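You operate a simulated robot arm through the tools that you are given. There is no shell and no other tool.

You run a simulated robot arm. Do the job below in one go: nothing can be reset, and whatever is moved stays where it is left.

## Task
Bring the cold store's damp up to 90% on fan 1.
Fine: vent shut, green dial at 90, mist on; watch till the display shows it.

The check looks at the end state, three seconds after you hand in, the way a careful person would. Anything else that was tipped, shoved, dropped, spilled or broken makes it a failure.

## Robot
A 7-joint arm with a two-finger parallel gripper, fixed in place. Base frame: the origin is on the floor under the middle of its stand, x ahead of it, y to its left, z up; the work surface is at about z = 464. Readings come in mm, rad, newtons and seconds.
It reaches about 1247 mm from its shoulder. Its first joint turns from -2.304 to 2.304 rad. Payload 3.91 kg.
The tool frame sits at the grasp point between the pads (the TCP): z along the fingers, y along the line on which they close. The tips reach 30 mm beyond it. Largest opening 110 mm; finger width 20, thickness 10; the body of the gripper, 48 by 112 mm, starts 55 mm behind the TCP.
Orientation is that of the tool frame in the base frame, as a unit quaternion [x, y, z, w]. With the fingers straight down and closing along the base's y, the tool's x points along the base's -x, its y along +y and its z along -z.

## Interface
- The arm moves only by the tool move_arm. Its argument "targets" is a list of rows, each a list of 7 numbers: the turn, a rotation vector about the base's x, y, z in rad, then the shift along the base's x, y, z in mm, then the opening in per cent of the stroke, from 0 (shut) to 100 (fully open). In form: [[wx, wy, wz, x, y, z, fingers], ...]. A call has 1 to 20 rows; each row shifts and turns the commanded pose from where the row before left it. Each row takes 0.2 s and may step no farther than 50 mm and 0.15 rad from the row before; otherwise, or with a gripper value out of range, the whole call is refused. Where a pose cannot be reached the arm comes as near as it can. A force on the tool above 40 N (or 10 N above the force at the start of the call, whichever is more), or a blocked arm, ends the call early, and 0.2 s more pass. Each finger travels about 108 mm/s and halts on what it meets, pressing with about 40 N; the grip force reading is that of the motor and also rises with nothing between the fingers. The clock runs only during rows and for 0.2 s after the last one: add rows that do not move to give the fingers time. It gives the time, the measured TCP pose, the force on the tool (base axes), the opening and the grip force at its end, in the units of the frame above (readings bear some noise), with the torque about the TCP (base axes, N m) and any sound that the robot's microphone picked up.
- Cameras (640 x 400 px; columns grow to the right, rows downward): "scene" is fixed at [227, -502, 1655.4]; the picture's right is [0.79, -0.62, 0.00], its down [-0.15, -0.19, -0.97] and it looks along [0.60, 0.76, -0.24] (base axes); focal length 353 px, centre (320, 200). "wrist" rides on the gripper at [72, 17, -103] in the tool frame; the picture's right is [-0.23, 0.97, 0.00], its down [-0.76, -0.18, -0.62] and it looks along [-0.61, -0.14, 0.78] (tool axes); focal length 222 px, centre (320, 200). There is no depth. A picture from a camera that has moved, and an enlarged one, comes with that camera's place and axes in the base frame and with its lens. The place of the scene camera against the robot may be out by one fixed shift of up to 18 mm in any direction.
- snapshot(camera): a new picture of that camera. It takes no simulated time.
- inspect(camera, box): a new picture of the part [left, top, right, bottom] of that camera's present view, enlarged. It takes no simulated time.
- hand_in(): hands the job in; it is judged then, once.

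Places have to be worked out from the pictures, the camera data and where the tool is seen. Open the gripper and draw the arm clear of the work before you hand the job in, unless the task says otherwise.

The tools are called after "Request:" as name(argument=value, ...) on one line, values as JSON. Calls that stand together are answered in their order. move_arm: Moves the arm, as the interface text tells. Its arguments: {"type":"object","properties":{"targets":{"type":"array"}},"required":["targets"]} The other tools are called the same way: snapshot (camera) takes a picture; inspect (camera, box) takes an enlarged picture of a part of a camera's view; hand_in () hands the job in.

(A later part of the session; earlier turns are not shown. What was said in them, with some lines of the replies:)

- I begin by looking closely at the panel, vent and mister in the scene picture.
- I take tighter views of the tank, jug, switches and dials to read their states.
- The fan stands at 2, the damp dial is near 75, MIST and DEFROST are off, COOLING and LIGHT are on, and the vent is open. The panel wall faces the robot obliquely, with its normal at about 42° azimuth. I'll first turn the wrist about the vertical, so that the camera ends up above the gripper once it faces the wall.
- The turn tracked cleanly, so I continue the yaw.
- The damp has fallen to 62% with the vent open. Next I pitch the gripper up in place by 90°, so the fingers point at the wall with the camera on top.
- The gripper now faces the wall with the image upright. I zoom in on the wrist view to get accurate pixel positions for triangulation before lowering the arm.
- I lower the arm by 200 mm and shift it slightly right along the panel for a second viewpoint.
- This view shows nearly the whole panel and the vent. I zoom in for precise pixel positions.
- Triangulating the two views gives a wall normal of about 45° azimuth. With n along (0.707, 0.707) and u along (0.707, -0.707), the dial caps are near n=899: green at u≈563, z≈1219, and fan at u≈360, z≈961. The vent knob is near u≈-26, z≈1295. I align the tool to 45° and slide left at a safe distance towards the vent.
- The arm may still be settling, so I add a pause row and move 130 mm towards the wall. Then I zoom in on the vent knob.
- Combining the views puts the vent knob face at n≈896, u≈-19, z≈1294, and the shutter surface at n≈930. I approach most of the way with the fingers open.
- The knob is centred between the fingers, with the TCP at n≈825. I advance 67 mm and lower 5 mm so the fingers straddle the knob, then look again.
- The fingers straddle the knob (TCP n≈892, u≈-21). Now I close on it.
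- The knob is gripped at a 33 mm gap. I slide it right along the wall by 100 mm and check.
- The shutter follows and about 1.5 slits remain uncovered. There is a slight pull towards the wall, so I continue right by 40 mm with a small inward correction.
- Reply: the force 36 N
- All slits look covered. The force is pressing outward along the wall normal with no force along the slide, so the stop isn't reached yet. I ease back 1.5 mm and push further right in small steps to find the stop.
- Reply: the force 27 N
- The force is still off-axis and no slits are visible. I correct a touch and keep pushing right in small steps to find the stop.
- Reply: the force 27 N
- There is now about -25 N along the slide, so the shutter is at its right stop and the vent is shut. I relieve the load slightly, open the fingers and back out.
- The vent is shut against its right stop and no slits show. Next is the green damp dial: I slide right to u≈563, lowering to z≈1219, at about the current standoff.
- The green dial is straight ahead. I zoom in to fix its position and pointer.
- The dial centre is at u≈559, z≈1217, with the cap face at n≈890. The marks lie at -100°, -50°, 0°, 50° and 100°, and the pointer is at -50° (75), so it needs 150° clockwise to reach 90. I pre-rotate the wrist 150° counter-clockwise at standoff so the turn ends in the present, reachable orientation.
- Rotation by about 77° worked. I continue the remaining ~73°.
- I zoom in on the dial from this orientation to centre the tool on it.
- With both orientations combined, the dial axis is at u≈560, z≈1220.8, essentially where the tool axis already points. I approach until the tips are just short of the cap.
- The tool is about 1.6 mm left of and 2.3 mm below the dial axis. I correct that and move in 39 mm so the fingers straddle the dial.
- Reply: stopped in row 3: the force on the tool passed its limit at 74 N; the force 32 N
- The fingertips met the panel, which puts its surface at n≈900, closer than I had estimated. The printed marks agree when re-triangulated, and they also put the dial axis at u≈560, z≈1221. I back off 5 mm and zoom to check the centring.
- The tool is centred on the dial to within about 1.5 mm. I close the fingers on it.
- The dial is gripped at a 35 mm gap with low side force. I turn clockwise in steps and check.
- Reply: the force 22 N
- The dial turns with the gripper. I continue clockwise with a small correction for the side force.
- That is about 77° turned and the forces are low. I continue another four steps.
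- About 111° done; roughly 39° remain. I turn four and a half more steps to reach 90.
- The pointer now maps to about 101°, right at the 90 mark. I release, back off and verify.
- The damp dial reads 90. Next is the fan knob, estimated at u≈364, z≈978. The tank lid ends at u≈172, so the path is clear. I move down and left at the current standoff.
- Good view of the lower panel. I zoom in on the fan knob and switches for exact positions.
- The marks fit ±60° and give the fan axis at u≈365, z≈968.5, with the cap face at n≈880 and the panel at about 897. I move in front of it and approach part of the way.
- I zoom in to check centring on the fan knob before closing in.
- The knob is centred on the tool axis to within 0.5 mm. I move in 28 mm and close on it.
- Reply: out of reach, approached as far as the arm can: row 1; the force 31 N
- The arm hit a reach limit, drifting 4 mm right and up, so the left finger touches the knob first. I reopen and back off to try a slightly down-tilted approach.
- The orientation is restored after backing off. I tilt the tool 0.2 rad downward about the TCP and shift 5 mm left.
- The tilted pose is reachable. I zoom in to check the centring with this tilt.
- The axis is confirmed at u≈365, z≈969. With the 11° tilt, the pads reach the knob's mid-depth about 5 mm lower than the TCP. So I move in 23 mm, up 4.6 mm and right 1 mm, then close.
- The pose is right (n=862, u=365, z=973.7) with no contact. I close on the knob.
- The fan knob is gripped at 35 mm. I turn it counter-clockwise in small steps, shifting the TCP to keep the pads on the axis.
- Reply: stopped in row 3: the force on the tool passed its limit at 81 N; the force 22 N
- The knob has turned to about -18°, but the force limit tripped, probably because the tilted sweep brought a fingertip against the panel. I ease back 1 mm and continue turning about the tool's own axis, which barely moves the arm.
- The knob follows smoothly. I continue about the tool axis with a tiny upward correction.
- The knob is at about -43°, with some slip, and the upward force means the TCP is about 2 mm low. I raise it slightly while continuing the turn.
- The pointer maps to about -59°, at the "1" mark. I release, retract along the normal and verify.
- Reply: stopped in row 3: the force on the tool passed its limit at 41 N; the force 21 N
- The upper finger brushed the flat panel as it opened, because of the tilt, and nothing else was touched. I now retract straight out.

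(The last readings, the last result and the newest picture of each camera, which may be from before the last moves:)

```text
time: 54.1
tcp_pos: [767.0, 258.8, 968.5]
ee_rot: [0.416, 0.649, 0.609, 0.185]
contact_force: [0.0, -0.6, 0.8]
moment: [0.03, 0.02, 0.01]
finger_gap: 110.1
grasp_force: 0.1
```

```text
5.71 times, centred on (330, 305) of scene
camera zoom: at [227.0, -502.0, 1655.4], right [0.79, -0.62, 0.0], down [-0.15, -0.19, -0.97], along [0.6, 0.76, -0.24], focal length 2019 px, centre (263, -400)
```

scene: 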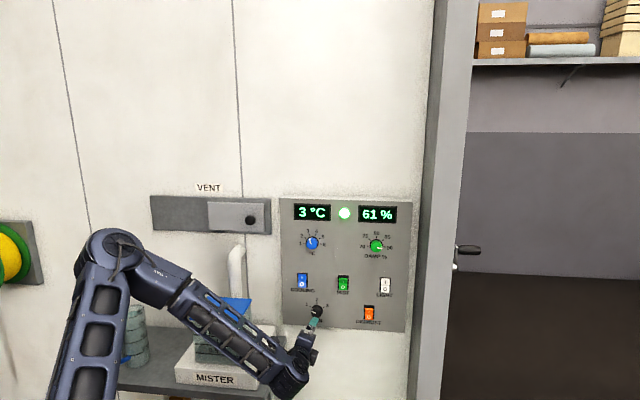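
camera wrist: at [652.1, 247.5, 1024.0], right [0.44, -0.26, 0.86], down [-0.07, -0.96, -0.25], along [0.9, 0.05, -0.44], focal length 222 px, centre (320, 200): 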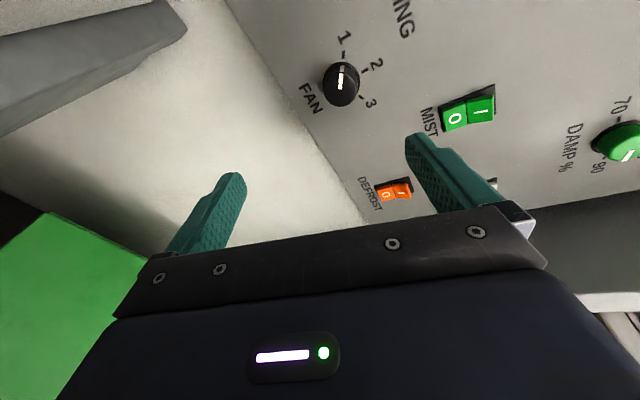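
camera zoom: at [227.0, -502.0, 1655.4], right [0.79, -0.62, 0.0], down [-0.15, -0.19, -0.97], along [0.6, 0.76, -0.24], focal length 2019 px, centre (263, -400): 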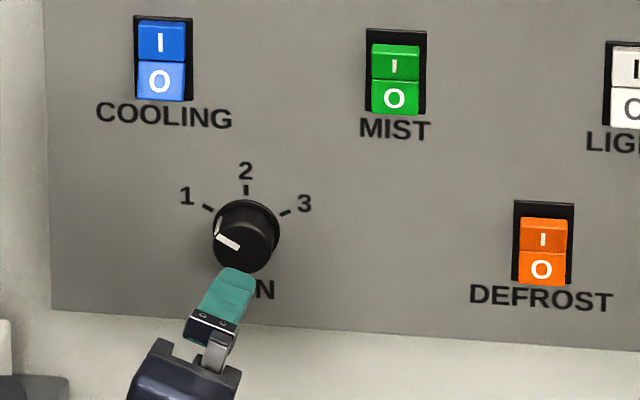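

The fan is at 1. Now I untwist the wrist to the level, camera-up pose while moving in front of the MIST switch, whose "I" half is at about u=455, z=1093.

Request:
move_arm(targets=[[0.1098, 0.0935, -0.0266, 6.15, -6.15, 11.3, 100], [0.1098, 0.0935, -0.0266, 6.15, -6.15, 11.3, 100], [0.1098, 0.0935, -0.0266, 6.15, -6.15, 11.3, 60], [0.1098, 0.0935, -0.0266, 6.15, -6.15, 11.3, 30], [0.1098, 0.0935, -0.0266, 6.15, -6.15, 11.3, 0], [0.1098, 0.0935, -0.0266, 6.15, -6.15, 11.3, 0], [0.0971, 0.0971, 0, 6.15, -6.15, 11.3, 0], [0.0971, 0.0971, 0, 6.15, -6.15, 11.3, 0], [0.0971, 0.0971, 0, 6.15, -6.15, 11.3, 0], [0.0707, -0.0707, 0, 6.15, -6.15, 11.3, 0], [0.0707, -0.0707, 0, 6.15, -6.15, 11.5, 0], [0, 0, 0, 0, 0, 0, 0], [0, 0, 0, 0, 0, 0, 0]])

Request:
snapshot(camera="wrist")

Request:
snapshot(camera="scene")

```text
time: 56.9
tcp_pos: [835.8, 190.1, 1093.6]
ee_rot: [0.652, 0.274, 0.651, -0.275]
contact_force: [0.0, -0.9, -0.2]
moment: [-0.04, 0.0, 0.03]
finger_gap: 0.0
grasp_force: 37.5
```

```text
taken
camera wrist: at [775.1, 104.0, 1165.9], right [0.7, -0.68, -0.23], down [-0.56, -0.32, -0.76], along [0.45, 0.66, -0.61], focal length 222 px, centre (320, 200)
```

wrist: 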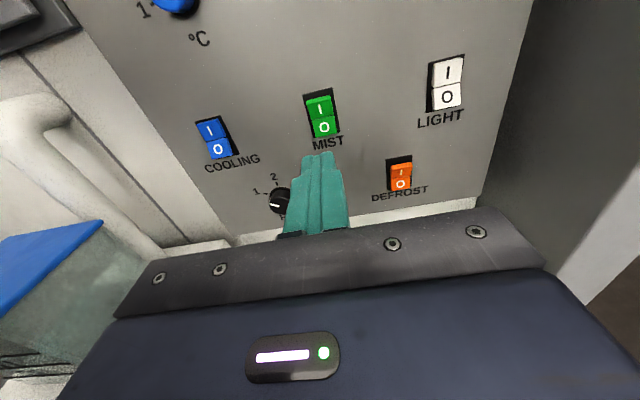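

```text
taken
```

scene: 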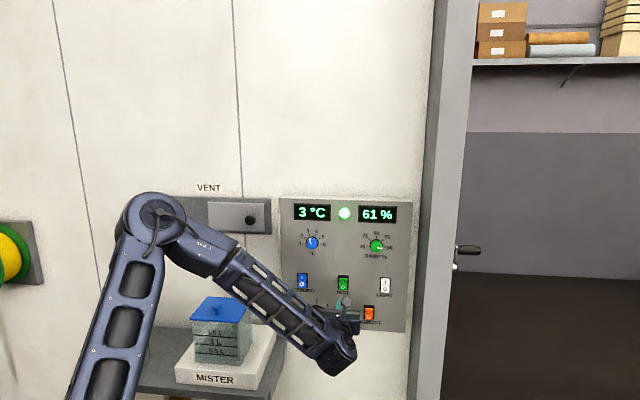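

Before switching MIST on, I check the tank's water level in both views, as well as the switch.

Request:
inspect(camera="wrist", box=[0, 200, 160, 400])

Request:
inspect(camera="scene", box=[185, 290, 265, 370])

Request:
inspect(camera="wrist", box=[260, 70, 380, 170])

```text
2.00 times, centred on (80, 300) of wrist
camera zoom: at [775.1, 104.0, 1165.9], right [0.7, -0.68, -0.23], down [-0.56, -0.32, -0.76], along [0.45, 0.66, -0.61], focal length 444 px, centre (800, 0)
```

zoom: 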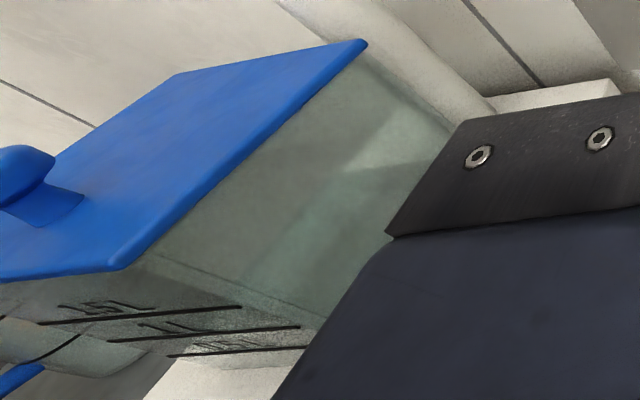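

```text
5.00 times, centred on (225, 330) of scene
camera zoom: at [227.0, -502.0, 1655.4], right [0.79, -0.62, 0.0], down [-0.15, -0.19, -0.97], along [0.6, 0.76, -0.24], focal length 1767 px, centre (795, -450)
```

zoom: 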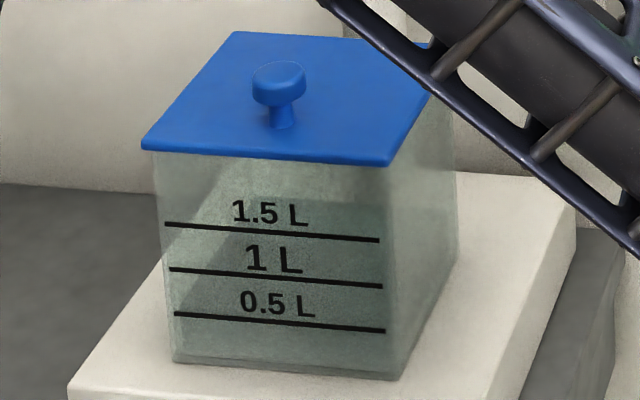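

```text
4.00 times, centred on (320, 120) of wrist
camera zoom: at [775.1, 104.0, 1165.9], right [0.7, -0.68, -0.23], down [-0.56, -0.32, -0.76], along [0.45, 0.66, -0.61], focal length 888 px, centre (320, 520)
```

zoom: 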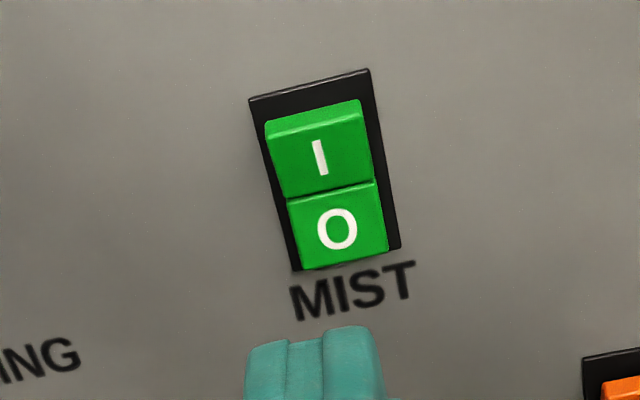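

The tank seems to hold a good level of water. The closed fingertip is lined up with the MIST "I" half at u≈454, z≈1093. I approach to about 10 mm from it.

Request:
move_arm(targets=[[0, 0, 0, 27.3, 28.7, 0, 0], [0, 0, 0, 28, 28, 0, 0], [0, 0, 0, 28, 28, 0, 0], [0, 0, 0, 0, 0, 0, 0], [0, 0, 0, 0, 0, 0, 0]])

Request:
snapshot(camera="wrist")

Request:
inspect(camera="wrist", box=[240, 70, 400, 210])

```text
time: 58.1
tcp_pos: [920.6, 274.1, 1092.2]
ee_rot: [0.653, 0.272, 0.652, -0.274]
contact_force: [-0.6, 0.5, -1.2]
moment: [-0.03, -0.06, 0.02]
finger_gap: 0.2
grasp_force: 37.9
```

```text
taken
camera wrist: at [859.4, 188.8, 1165.9], right [0.7, -0.68, -0.23], down [-0.56, -0.32, -0.76], along [0.45, 0.66, -0.61], focal length 222 px, centre (320, 200)
```

wrist: 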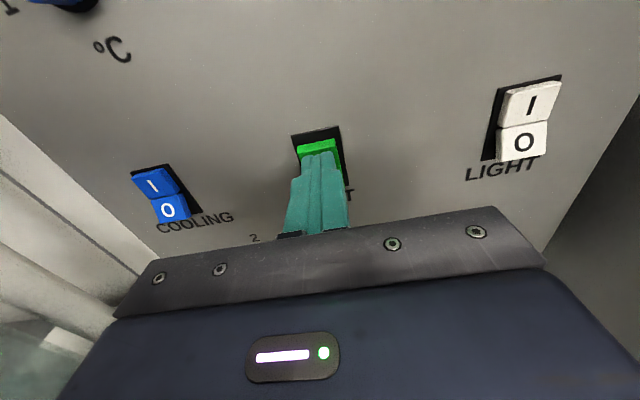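

```text
2.86 times, centred on (320, 140) of wrist
camera zoom: at [859.4, 188.8, 1165.9], right [0.7, -0.68, -0.23], down [-0.56, -0.32, -0.76], along [0.45, 0.66, -0.61], focal length 635 px, centre (320, 371)
```

zoom: 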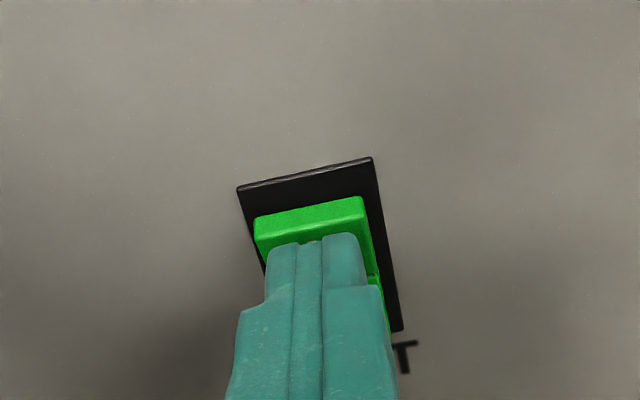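

The fingertip overlies the "I" half. I press in with small steps and let the force limit guard.

Request:
move_arm(targets=[[0, 0, 0, 2.8, 2.8, 0, 0], [0, 0, 0, 2.1, 2.1, 0, 0], [0, 0, 0, 2.1, 2.1, 0, 0], [0, 0, 0, 1.4, 1.4, 0, 0]])

Request:
inspect(camera="wrist", box=[240, 70, 400, 210])

Request:
inspect(camera="scene", box=[280, 195, 420, 335])

```text
time: 59.1
tcp_pos: [927.0, 284.1, 1092.8]
ee_rot: [0.652, 0.274, 0.651, -0.274]
contact_force: [0.3, -0.8, 0.3]
moment: [-0.03, -0.01, 0.0]
finger_gap: 0.2
grasp_force: 37.3
```

```text
2.86 times, centred on (320, 140) of wrist
camera zoom: at [866.8, 198.1, 1166.0], right [0.7, -0.68, -0.23], down [-0.56, -0.32, -0.76], along [0.45, 0.66, -0.61], focal length 635 px, centre (320, 371)
```

zoom: 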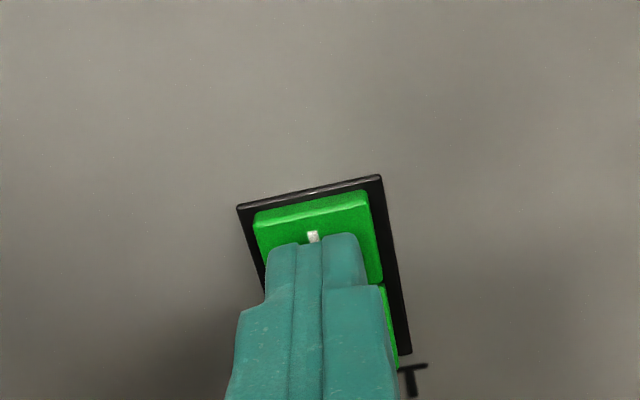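

```text
2.86 times, centred on (350, 265) of scene
camera zoom: at [227.0, -502.0, 1655.4], right [0.79, -0.62, 0.0], down [-0.15, -0.19, -0.97], along [0.6, 0.76, -0.24], focal length 1010 px, centre (234, 14)
```

zoom: 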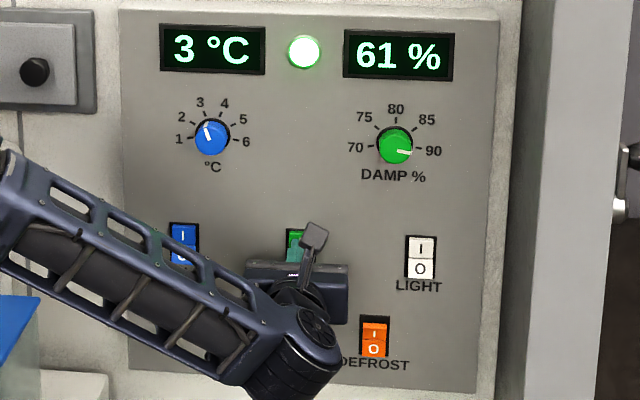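

Almost no contact force yet (tip at n≈886). I press a few millimetres more until resistance shows.

Request:
move_arm(targets=[[0, 0, 0, 1.4, 1.4, 0, 0], [0, 0, 0, 1.4, 1.4, 0, 0], [0, 0, 0, 1.4, 1.4, 0, 0]])

Request:
inspect(camera="wrist", box=[240, 70, 400, 210])

```text
time: 60.1
tcp_pos: [931.2, 286.6, 1091.3]
ee_rot: [0.652, 0.274, 0.651, -0.275]
contact_force: [-20.0, -6.8, 5.8]
moment: [0.07, 0.02, 0.22]
finger_gap: 0.0
grasp_force: 38.4
stopped in row 3: the force on the tool passed its limit at 41 N (the readings are from after the stop); the commanded pose is now the measured one
```

```text
2.86 times, centred on (320, 140) of wrist
camera zoom: at [870.2, 200.6, 1165.8], right [0.69, -0.68, -0.23], down [-0.56, -0.32, -0.76], along [0.45, 0.66, -0.61], focal length 635 px, centre (320, 371)
```

zoom: 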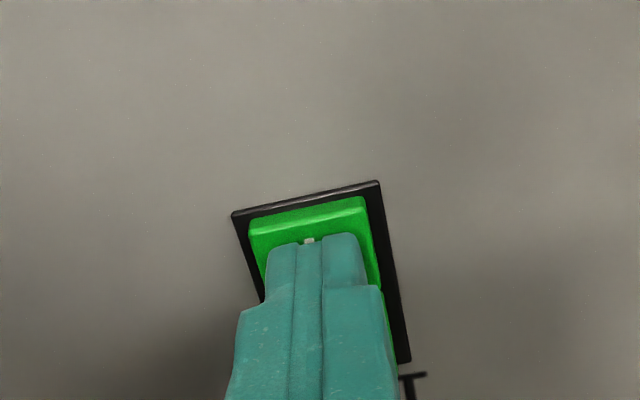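

Firm resistance was met. I retract 70 mm and check the rocker and the panel.

Request:
move_arm(targets=[[0, 0, 0, -10, -10, 0, 0], [0, 0, 0, -25, -25, 0, 0], [0, 0, 0, -25, -25, 0, 0], [0, 0, 0, -25, -25, 0, 0], [0, 0, 0, -20, -20, 0, 0], [0, 0, 0, 0, 0, 0, 0]])

Request:
inspect(camera="wrist", box=[190, 50, 480, 230])

Request:
inspect(camera="scene", box=[280, 195, 420, 335])

```text
time: 61.5
tcp_pos: [826.5, 180.8, 1089.2]
ee_rot: [0.653, 0.274, 0.65, -0.275]
contact_force: [-0.8, -0.4, -0.2]
moment: [0.0, -0.01, -0.01]
finger_gap: 0.0
grasp_force: 37.4
```

```text
2.21 times, centred on (335, 140) of wrist
camera zoom: at [765.4, 95.2, 1163.5], right [0.69, -0.68, -0.23], down [-0.57, -0.32, -0.76], along [0.44, 0.66, -0.61], focal length 490 px, centre (287, 332)
```

zoom: 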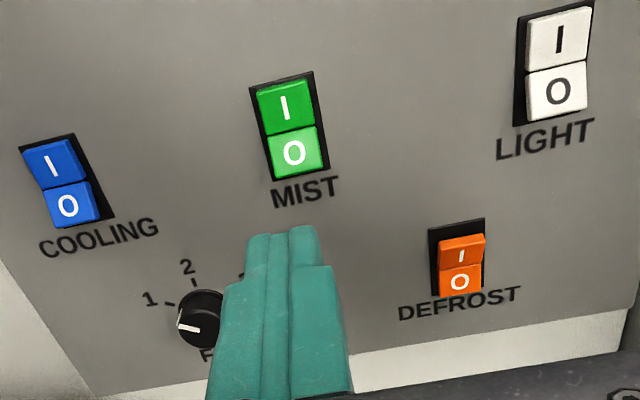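

```text
2.86 times, centred on (350, 265) of scene
camera zoom: at [227.0, -502.0, 1655.4], right [0.79, -0.62, 0.0], down [-0.15, -0.19, -0.97], along [0.6, 0.76, -0.24], focal length 1010 px, centre (234, 14)
```

zoom: 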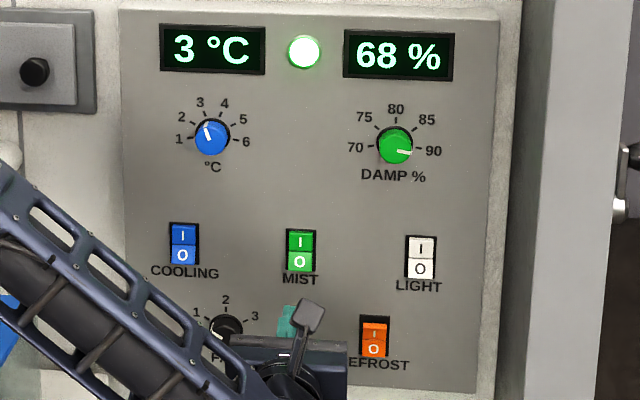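

MIST is on and the damp has climbed to 68%. I draw the arm back and up, opening the gripper, while watching the display.

Request:
move_arm(targets=[[0, 0, 0, -20, -20, 20, 30], [0, 0, 0, -20, -20, 30, 60], [0, 0, 0, -20, -20, 30, 100], [0, 0, 0, -15, -15, 40, 100], [0, 0, 0, -15, -15, 40, 100], [0, 0, 0, -10, -10, 40, 100], [0, 0, 0, 0, 0, 40, 100], [0, 0, 0, 0, 0, 40, 100], [0, 0, 0, 0, 0, 40, 100], [0, 0, 0, 0, 0, 0, 100]])

Request:
snapshot(camera="scene")

Request:
snapshot(camera="wrist")

```text
time: 63.7
tcp_pos: [726.0, 79.5, 1411.9]
ee_rot: [0.653, 0.273, 0.651, -0.274]
contact_force: [-0.3, -0.6, -0.9]
moment: [0.04, -0.02, 0.05]
finger_gap: 110.3
grasp_force: 0.0
```

```text
taken
```

scene: 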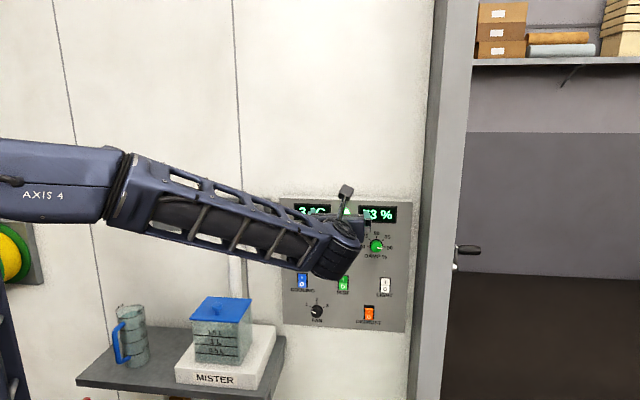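

```text
taken
camera wrist: at [666.3, -7.4, 1485.8], right [0.69, -0.68, -0.23], down [-0.57, -0.32, -0.76], along [0.44, 0.66, -0.61], focal length 222 px, centre (320, 200)
```

wrist: 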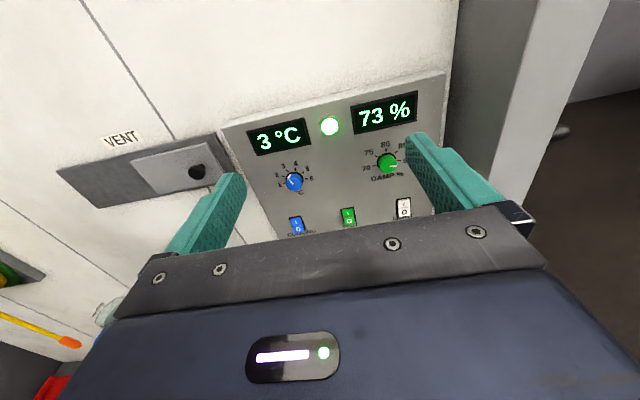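

73% and rising. I move a bit farther back and up so the whole panel is visible, then wait.

Request:
move_arm(targets=[[0, 0, 0, -25, -5, 30, 100], [0, 0, 0, -25, 5, 30, 100], [0, 0, 0, -25, 5, 30, 100], [0, 0, 0, -25, 5, 20, 100], [0, 0, 0, 0, 0, 0, 100], [0, 0, 0, 0, 0, 0, 100], [0, 0, 0, 0, 0, 0, 100], [0, 0, 0, 0, 0, 0, 100], [0, 0, 0, 0, 0, 0, 100], [0, 0, 0, 0, 0, 0, 100]])

Request:
snapshot(camera="scene")

Request:
inspect(camera="scene", box=[100, 270, 300, 400])

Request:
snapshot(camera="wrist")

```text
time: 65.9
tcp_pos: [627.9, 91.6, 1520.1]
ee_rot: [0.654, 0.273, 0.65, -0.274]
contact_force: [0.7, 0.2, 0.8]
moment: [0.02, 0.0, 0.0]
finger_gap: 110.2
grasp_force: 0.0
```

```text
taken
```

scene: 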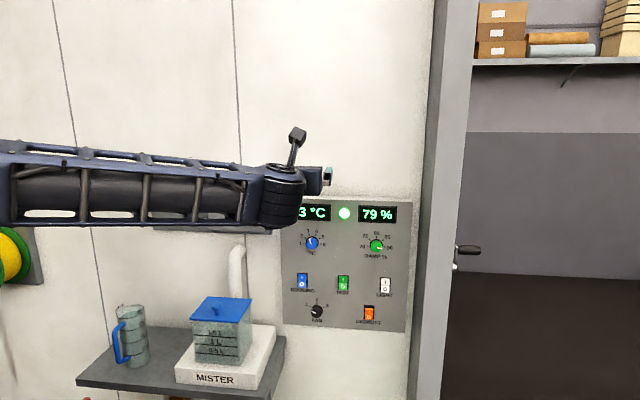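

```text
3.08 times, centred on (200, 335) of scene
camera zoom: at [227.0, -502.0, 1655.4], right [0.79, -0.62, 0.0], down [-0.15, -0.19, -0.97], along [0.6, 0.76, -0.24], focal length 1087 px, centre (689, -215)
```

zoom: 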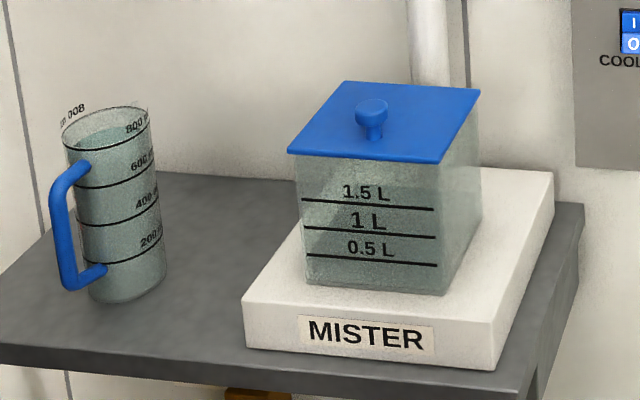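

```text
taken
camera wrist: at [566.2, 5.8, 1594.4], right [0.69, -0.68, -0.23], down [-0.57, -0.32, -0.76], along [0.44, 0.66, -0.61], focal length 222 px, centre (320, 200)
```

wrist: 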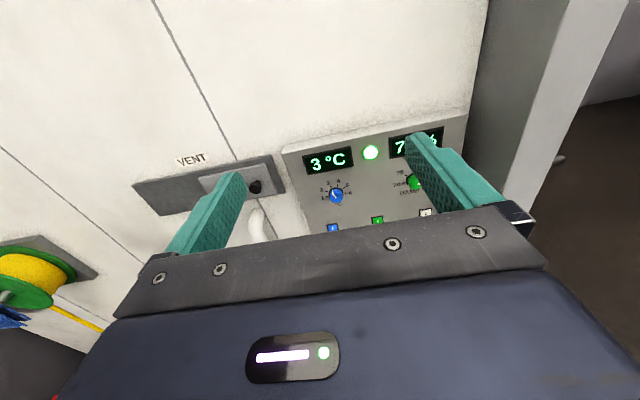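

The damp is at 79% and rising about 2.5% per second. I hold still and keep watching.

Request:
move_arm(targets=[[0, 0, 0, 0, 0, 0, 100], [0, 0, 0, 0, 0, 0, 100], [0, 0, 0, 0, 0, 0, 100], [0, 0, 0, 0, 0, 0, 100], [0, 0, 0, 0, 0, 0, 100], [0, 0, 0, 0, 0, 0, 100], [0, 0, 0, 0, 0, 0, 100], [0, 0, 0, 0, 0, 0, 100], [0, 0, 0, 0, 0, 0, 100], [0, 0, 0, 0, 0, 0, 100], [0, 0, 0, 0, 0, 0, 100], [0, 0, 0, 0, 0, 0, 100], [0, 0, 0, 0, 0, 0, 100], [0, 0, 0, 0, 0, 0, 100], [0, 0, 0, 0, 0, 0, 100]])

Request:
inspect(camera="scene", box=[270, 190, 420, 340])

```text
time: 69.1
tcp_pos: [627.2, 92.3, 1521.9]
ee_rot: [0.653, 0.273, 0.651, -0.274]
contact_force: [-0.4, -0.4, -0.4]
moment: [0.02, 0.02, -0.01]
finger_gap: 109.9
grasp_force: 0.1
```

```text
2.67 times, centred on (345, 265) of scene
camera zoom: at [227.0, -502.0, 1655.4], right [0.79, -0.62, 0.0], down [-0.15, -0.19, -0.97], along [0.6, 0.76, -0.24], focal length 942 px, centre (253, 27)
```

zoom: 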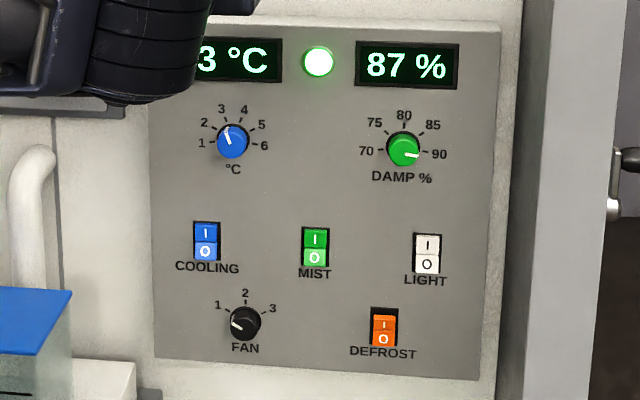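

It's at 87%, with the fan at 1, the dial at 90, MIST on and the other switches unchanged. I keep waiting for 90%.

Request:
move_arm(targets=[[0, 0, 0, 0, 0, 0, 100], [0, 0, 0, 0, 0, 0, 100], [0, 0, 0, 0, 0, 0, 100], [0, 0, 0, 0, 0, 0, 100], [0, 0, 0, 0, 0, 0, 100], [0, 0, 0, 0, 0, 0, 100], [0, 0, 0, 0, 0, 0, 100], [0, 0, 0, 0, 0, 0, 100], [0, 0, 0, 0, 0, 0, 100], [0, 0, 0, 0, 0, 0, 100], [0, 0, 0, 0, 0, 0, 100], [0, 0, 0, 0, 0, 0, 100], [0, 0, 0, 0, 0, 0, 100], [0, 0, 0, 0, 0, 0, 100], [0, 0, 0, 0, 0, 0, 100]])

Request:
inspect(camera="scene", box=[270, 190, 420, 340])

```text
time: 72.3
tcp_pos: [627.4, 91.4, 1520.5]
ee_rot: [0.653, 0.273, 0.651, -0.274]
contact_force: [0.0, 0.7, 0.3]
moment: [-0.02, 0.03, 0.0]
finger_gap: 110.0
grasp_force: 0.0
```

```text
2.67 times, centred on (345, 265) of scene
camera zoom: at [227.0, -502.0, 1655.4], right [0.79, -0.62, 0.0], down [-0.15, -0.19, -0.97], along [0.6, 0.76, -0.24], focal length 942 px, centre (253, 27)
```

zoom: 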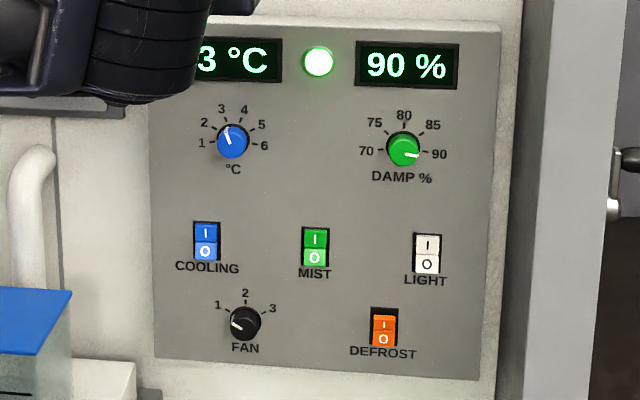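

The display shows 90%. I wait 4 s more to check it holds, and move the arm a little left and up to see the vent and tank.

Request:
move_arm(targets=[[0, 0, 0, -20, 0, 35, 100], [0, 0, 0, -20, 0, 35, 100], [0, 0, 0, -20, 0, 30, 100], [0, 0, 0, 0, 0, 0, 100], [0, 0, 0, 0, 0, 0, 100], [0, 0, 0, 0, 0, 0, 100], [0, 0, 0, 0, 0, 0, 100], [0, 0, 0, 0, 0, 0, 100], [0, 0, 0, 0, 0, 0, 100], [0, 0, 0, 0, 0, 0, 100], [0, 0, 0, 0, 0, 0, 100], [0, 0, 0, 0, 0, 0, 100], [0, 0, 0, 0, 0, 0, 100], [0, 0, 0, 0, 0, 0, 100], [0, 0, 0, 0, 0, 0, 100], [0, 0, 0, 0, 0, 0, 100], [0, 0, 0, 0, 0, 0, 100], [0, 0, 0, 0, 0, 0, 100], [0, 0, 0, 0, 0, 0, 100], [0, 0, 0, 0, 0, 0, 100]])

Request:
snapshot(camera="scene")

Request:
inspect(camera="scene", box=[270, 190, 420, 340])

Request:
inspect(camera="wrist", box=[100, 100, 480, 260])

```text
time: 76.5
tcp_pos: [567.1, 91.9, 1620.4]
ee_rot: [0.653, 0.273, 0.651, -0.274]
contact_force: [0.3, -0.4, 1.3]
moment: [0.02, 0.03, -0.02]
finger_gap: 109.9
grasp_force: 0.1
```

```text
taken
```

scene: 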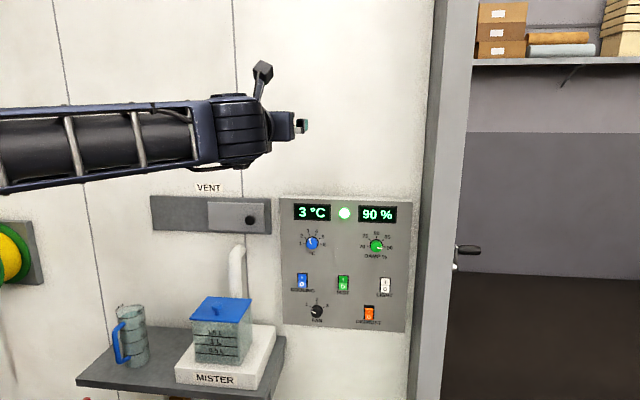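

```text
2.67 times, centred on (345, 265) of scene
camera zoom: at [227.0, -502.0, 1655.4], right [0.79, -0.62, 0.0], down [-0.15, -0.19, -0.97], along [0.6, 0.76, -0.24], focal length 942 px, centre (253, 27)
```

zoom: 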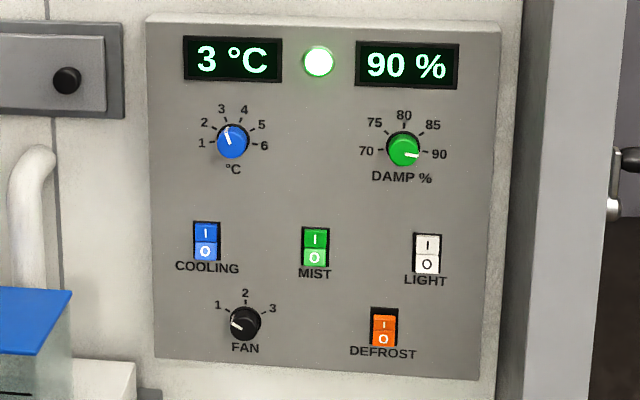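

```text
1.68 times, centred on (290, 180) of wrist
camera zoom: at [505.9, 6.5, 1693.3], right [0.69, -0.68, -0.23], down [-0.57, -0.32, -0.76], along [0.44, 0.66, -0.61], focal length 374 px, centre (370, 234)
```

zoom: 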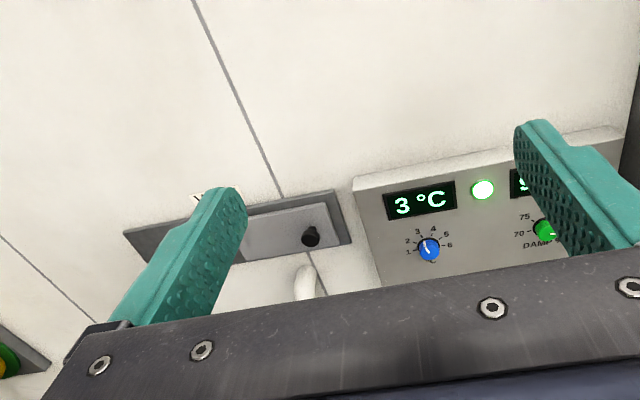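

90% has held for over 4 s. I wait once more and zoom in on the fan, dial and vent as a last check.

Request:
move_arm(targets=[[0, 0, 0, 0, 0, 0, 100], [0, 0, 0, 0, 0, 0, 100], [0, 0, 0, 0, 0, 0, 100], [0, 0, 0, 0, 0, 0, 100], [0, 0, 0, 0, 0, 0, 100], [0, 0, 0, 0, 0, 0, 100], [0, 0, 0, 0, 0, 0, 100], [0, 0, 0, 0, 0, 0, 100], [0, 0, 0, 0, 0, 0, 100], [0, 0, 0, 0, 0, 0, 100], [0, 0, 0, 0, 0, 0, 100], [0, 0, 0, 0, 0, 0, 100], [0, 0, 0, 0, 0, 0, 100], [0, 0, 0, 0, 0, 0, 100], [0, 0, 0, 0, 0, 0, 100], [0, 0, 0, 0, 0, 0, 100], [0, 0, 0, 0, 0, 0, 100], [0, 0, 0, 0, 0, 0, 100], [0, 0, 0, 0, 0, 0, 100], [0, 0, 0, 0, 0, 0, 100]])

Request:
inspect(camera="scene", box=[295, 295, 345, 330])

Request:
inspect(camera="scene", box=[340, 195, 410, 265])

Request:
inspect(camera="scene", box=[140, 170, 290, 260])

```text
time: 80.7
tcp_pos: [565.2, 92.5, 1620.3]
ee_rot: [0.654, 0.272, 0.651, -0.273]
contact_force: [0.2, -0.3, 0.5]
moment: [0.01, -0.01, 0.03]
finger_gap: 109.8
grasp_force: 0.1
```

```text
11.43 times, centred on (320, 312) of scene
camera zoom: at [227.0, -502.0, 1655.4], right [0.79, -0.62, 0.0], down [-0.15, -0.19, -0.97], along [0.6, 0.76, -0.24], focal length 4038 px, centre (320, -1086)
```

zoom: 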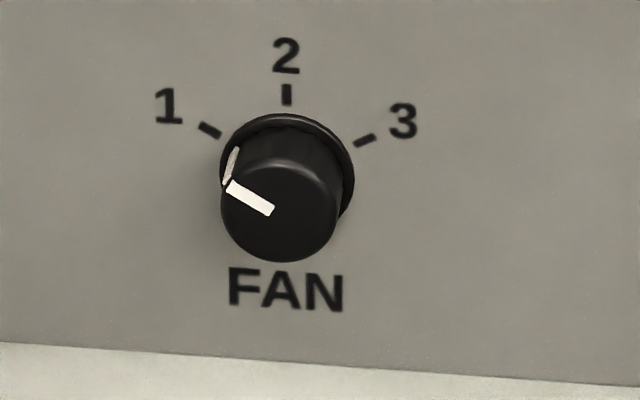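

```text
5.71 times, centred on (375, 230) of scene
camera zoom: at [227.0, -502.0, 1655.4], right [0.79, -0.62, 0.0], down [-0.15, -0.19, -0.97], along [0.6, 0.76, -0.24], focal length 2019 px, centre (6, 29)
```

zoom: 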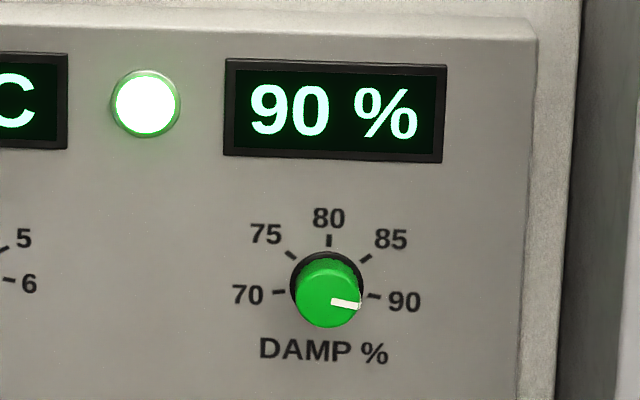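

```text
4.27 times, centred on (215, 215) of scene
camera zoom: at [227.0, -502.0, 1655.4], right [0.79, -0.62, 0.0], down [-0.15, -0.19, -0.97], along [0.6, 0.76, -0.24], focal length 1508 px, centre (768, 136)
```

zoom: 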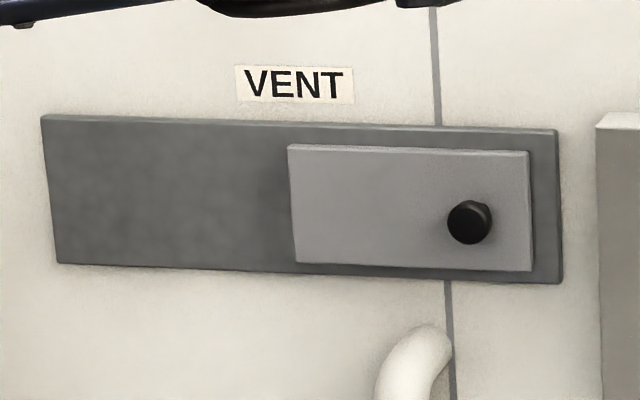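

The vent is shut, the fan is at 1, the damp dial is at 90 and MIST is on. The display has held at 90% for over 8 s. The gripper is open and clear of the work, and the jug, tank and other controls are undisturbed. I hand in the job.

Request:
hand_in()

```text
The job is handed in.
```

The cold store's damp is up to 90% on fan 1. The display had held at 90% for over 8 seconds when I handed the job in.

- **Vent:** shut, pushed right against its stop with every slit covered.
- **Damp dial:** turned from 75 to 90.
- **Fan:** turned from 2 to 1.
- **Mist:** switched on; the damp rose from 61% to 90% in about 12 seconds.

I left the temperature dial and the cooling, light and defrost switches as they were. The jug and the mister tank were not touched.

The fingertips knocked the flat face of the control panel three times: at the damp dial, peaking at 74 N; probably during the fan-knob turn, peaking at 81 N; and while letting go of the fan knob, peaking at 41 N. The later pictures show no damage. The gripper is open and the arm is clear of the work.
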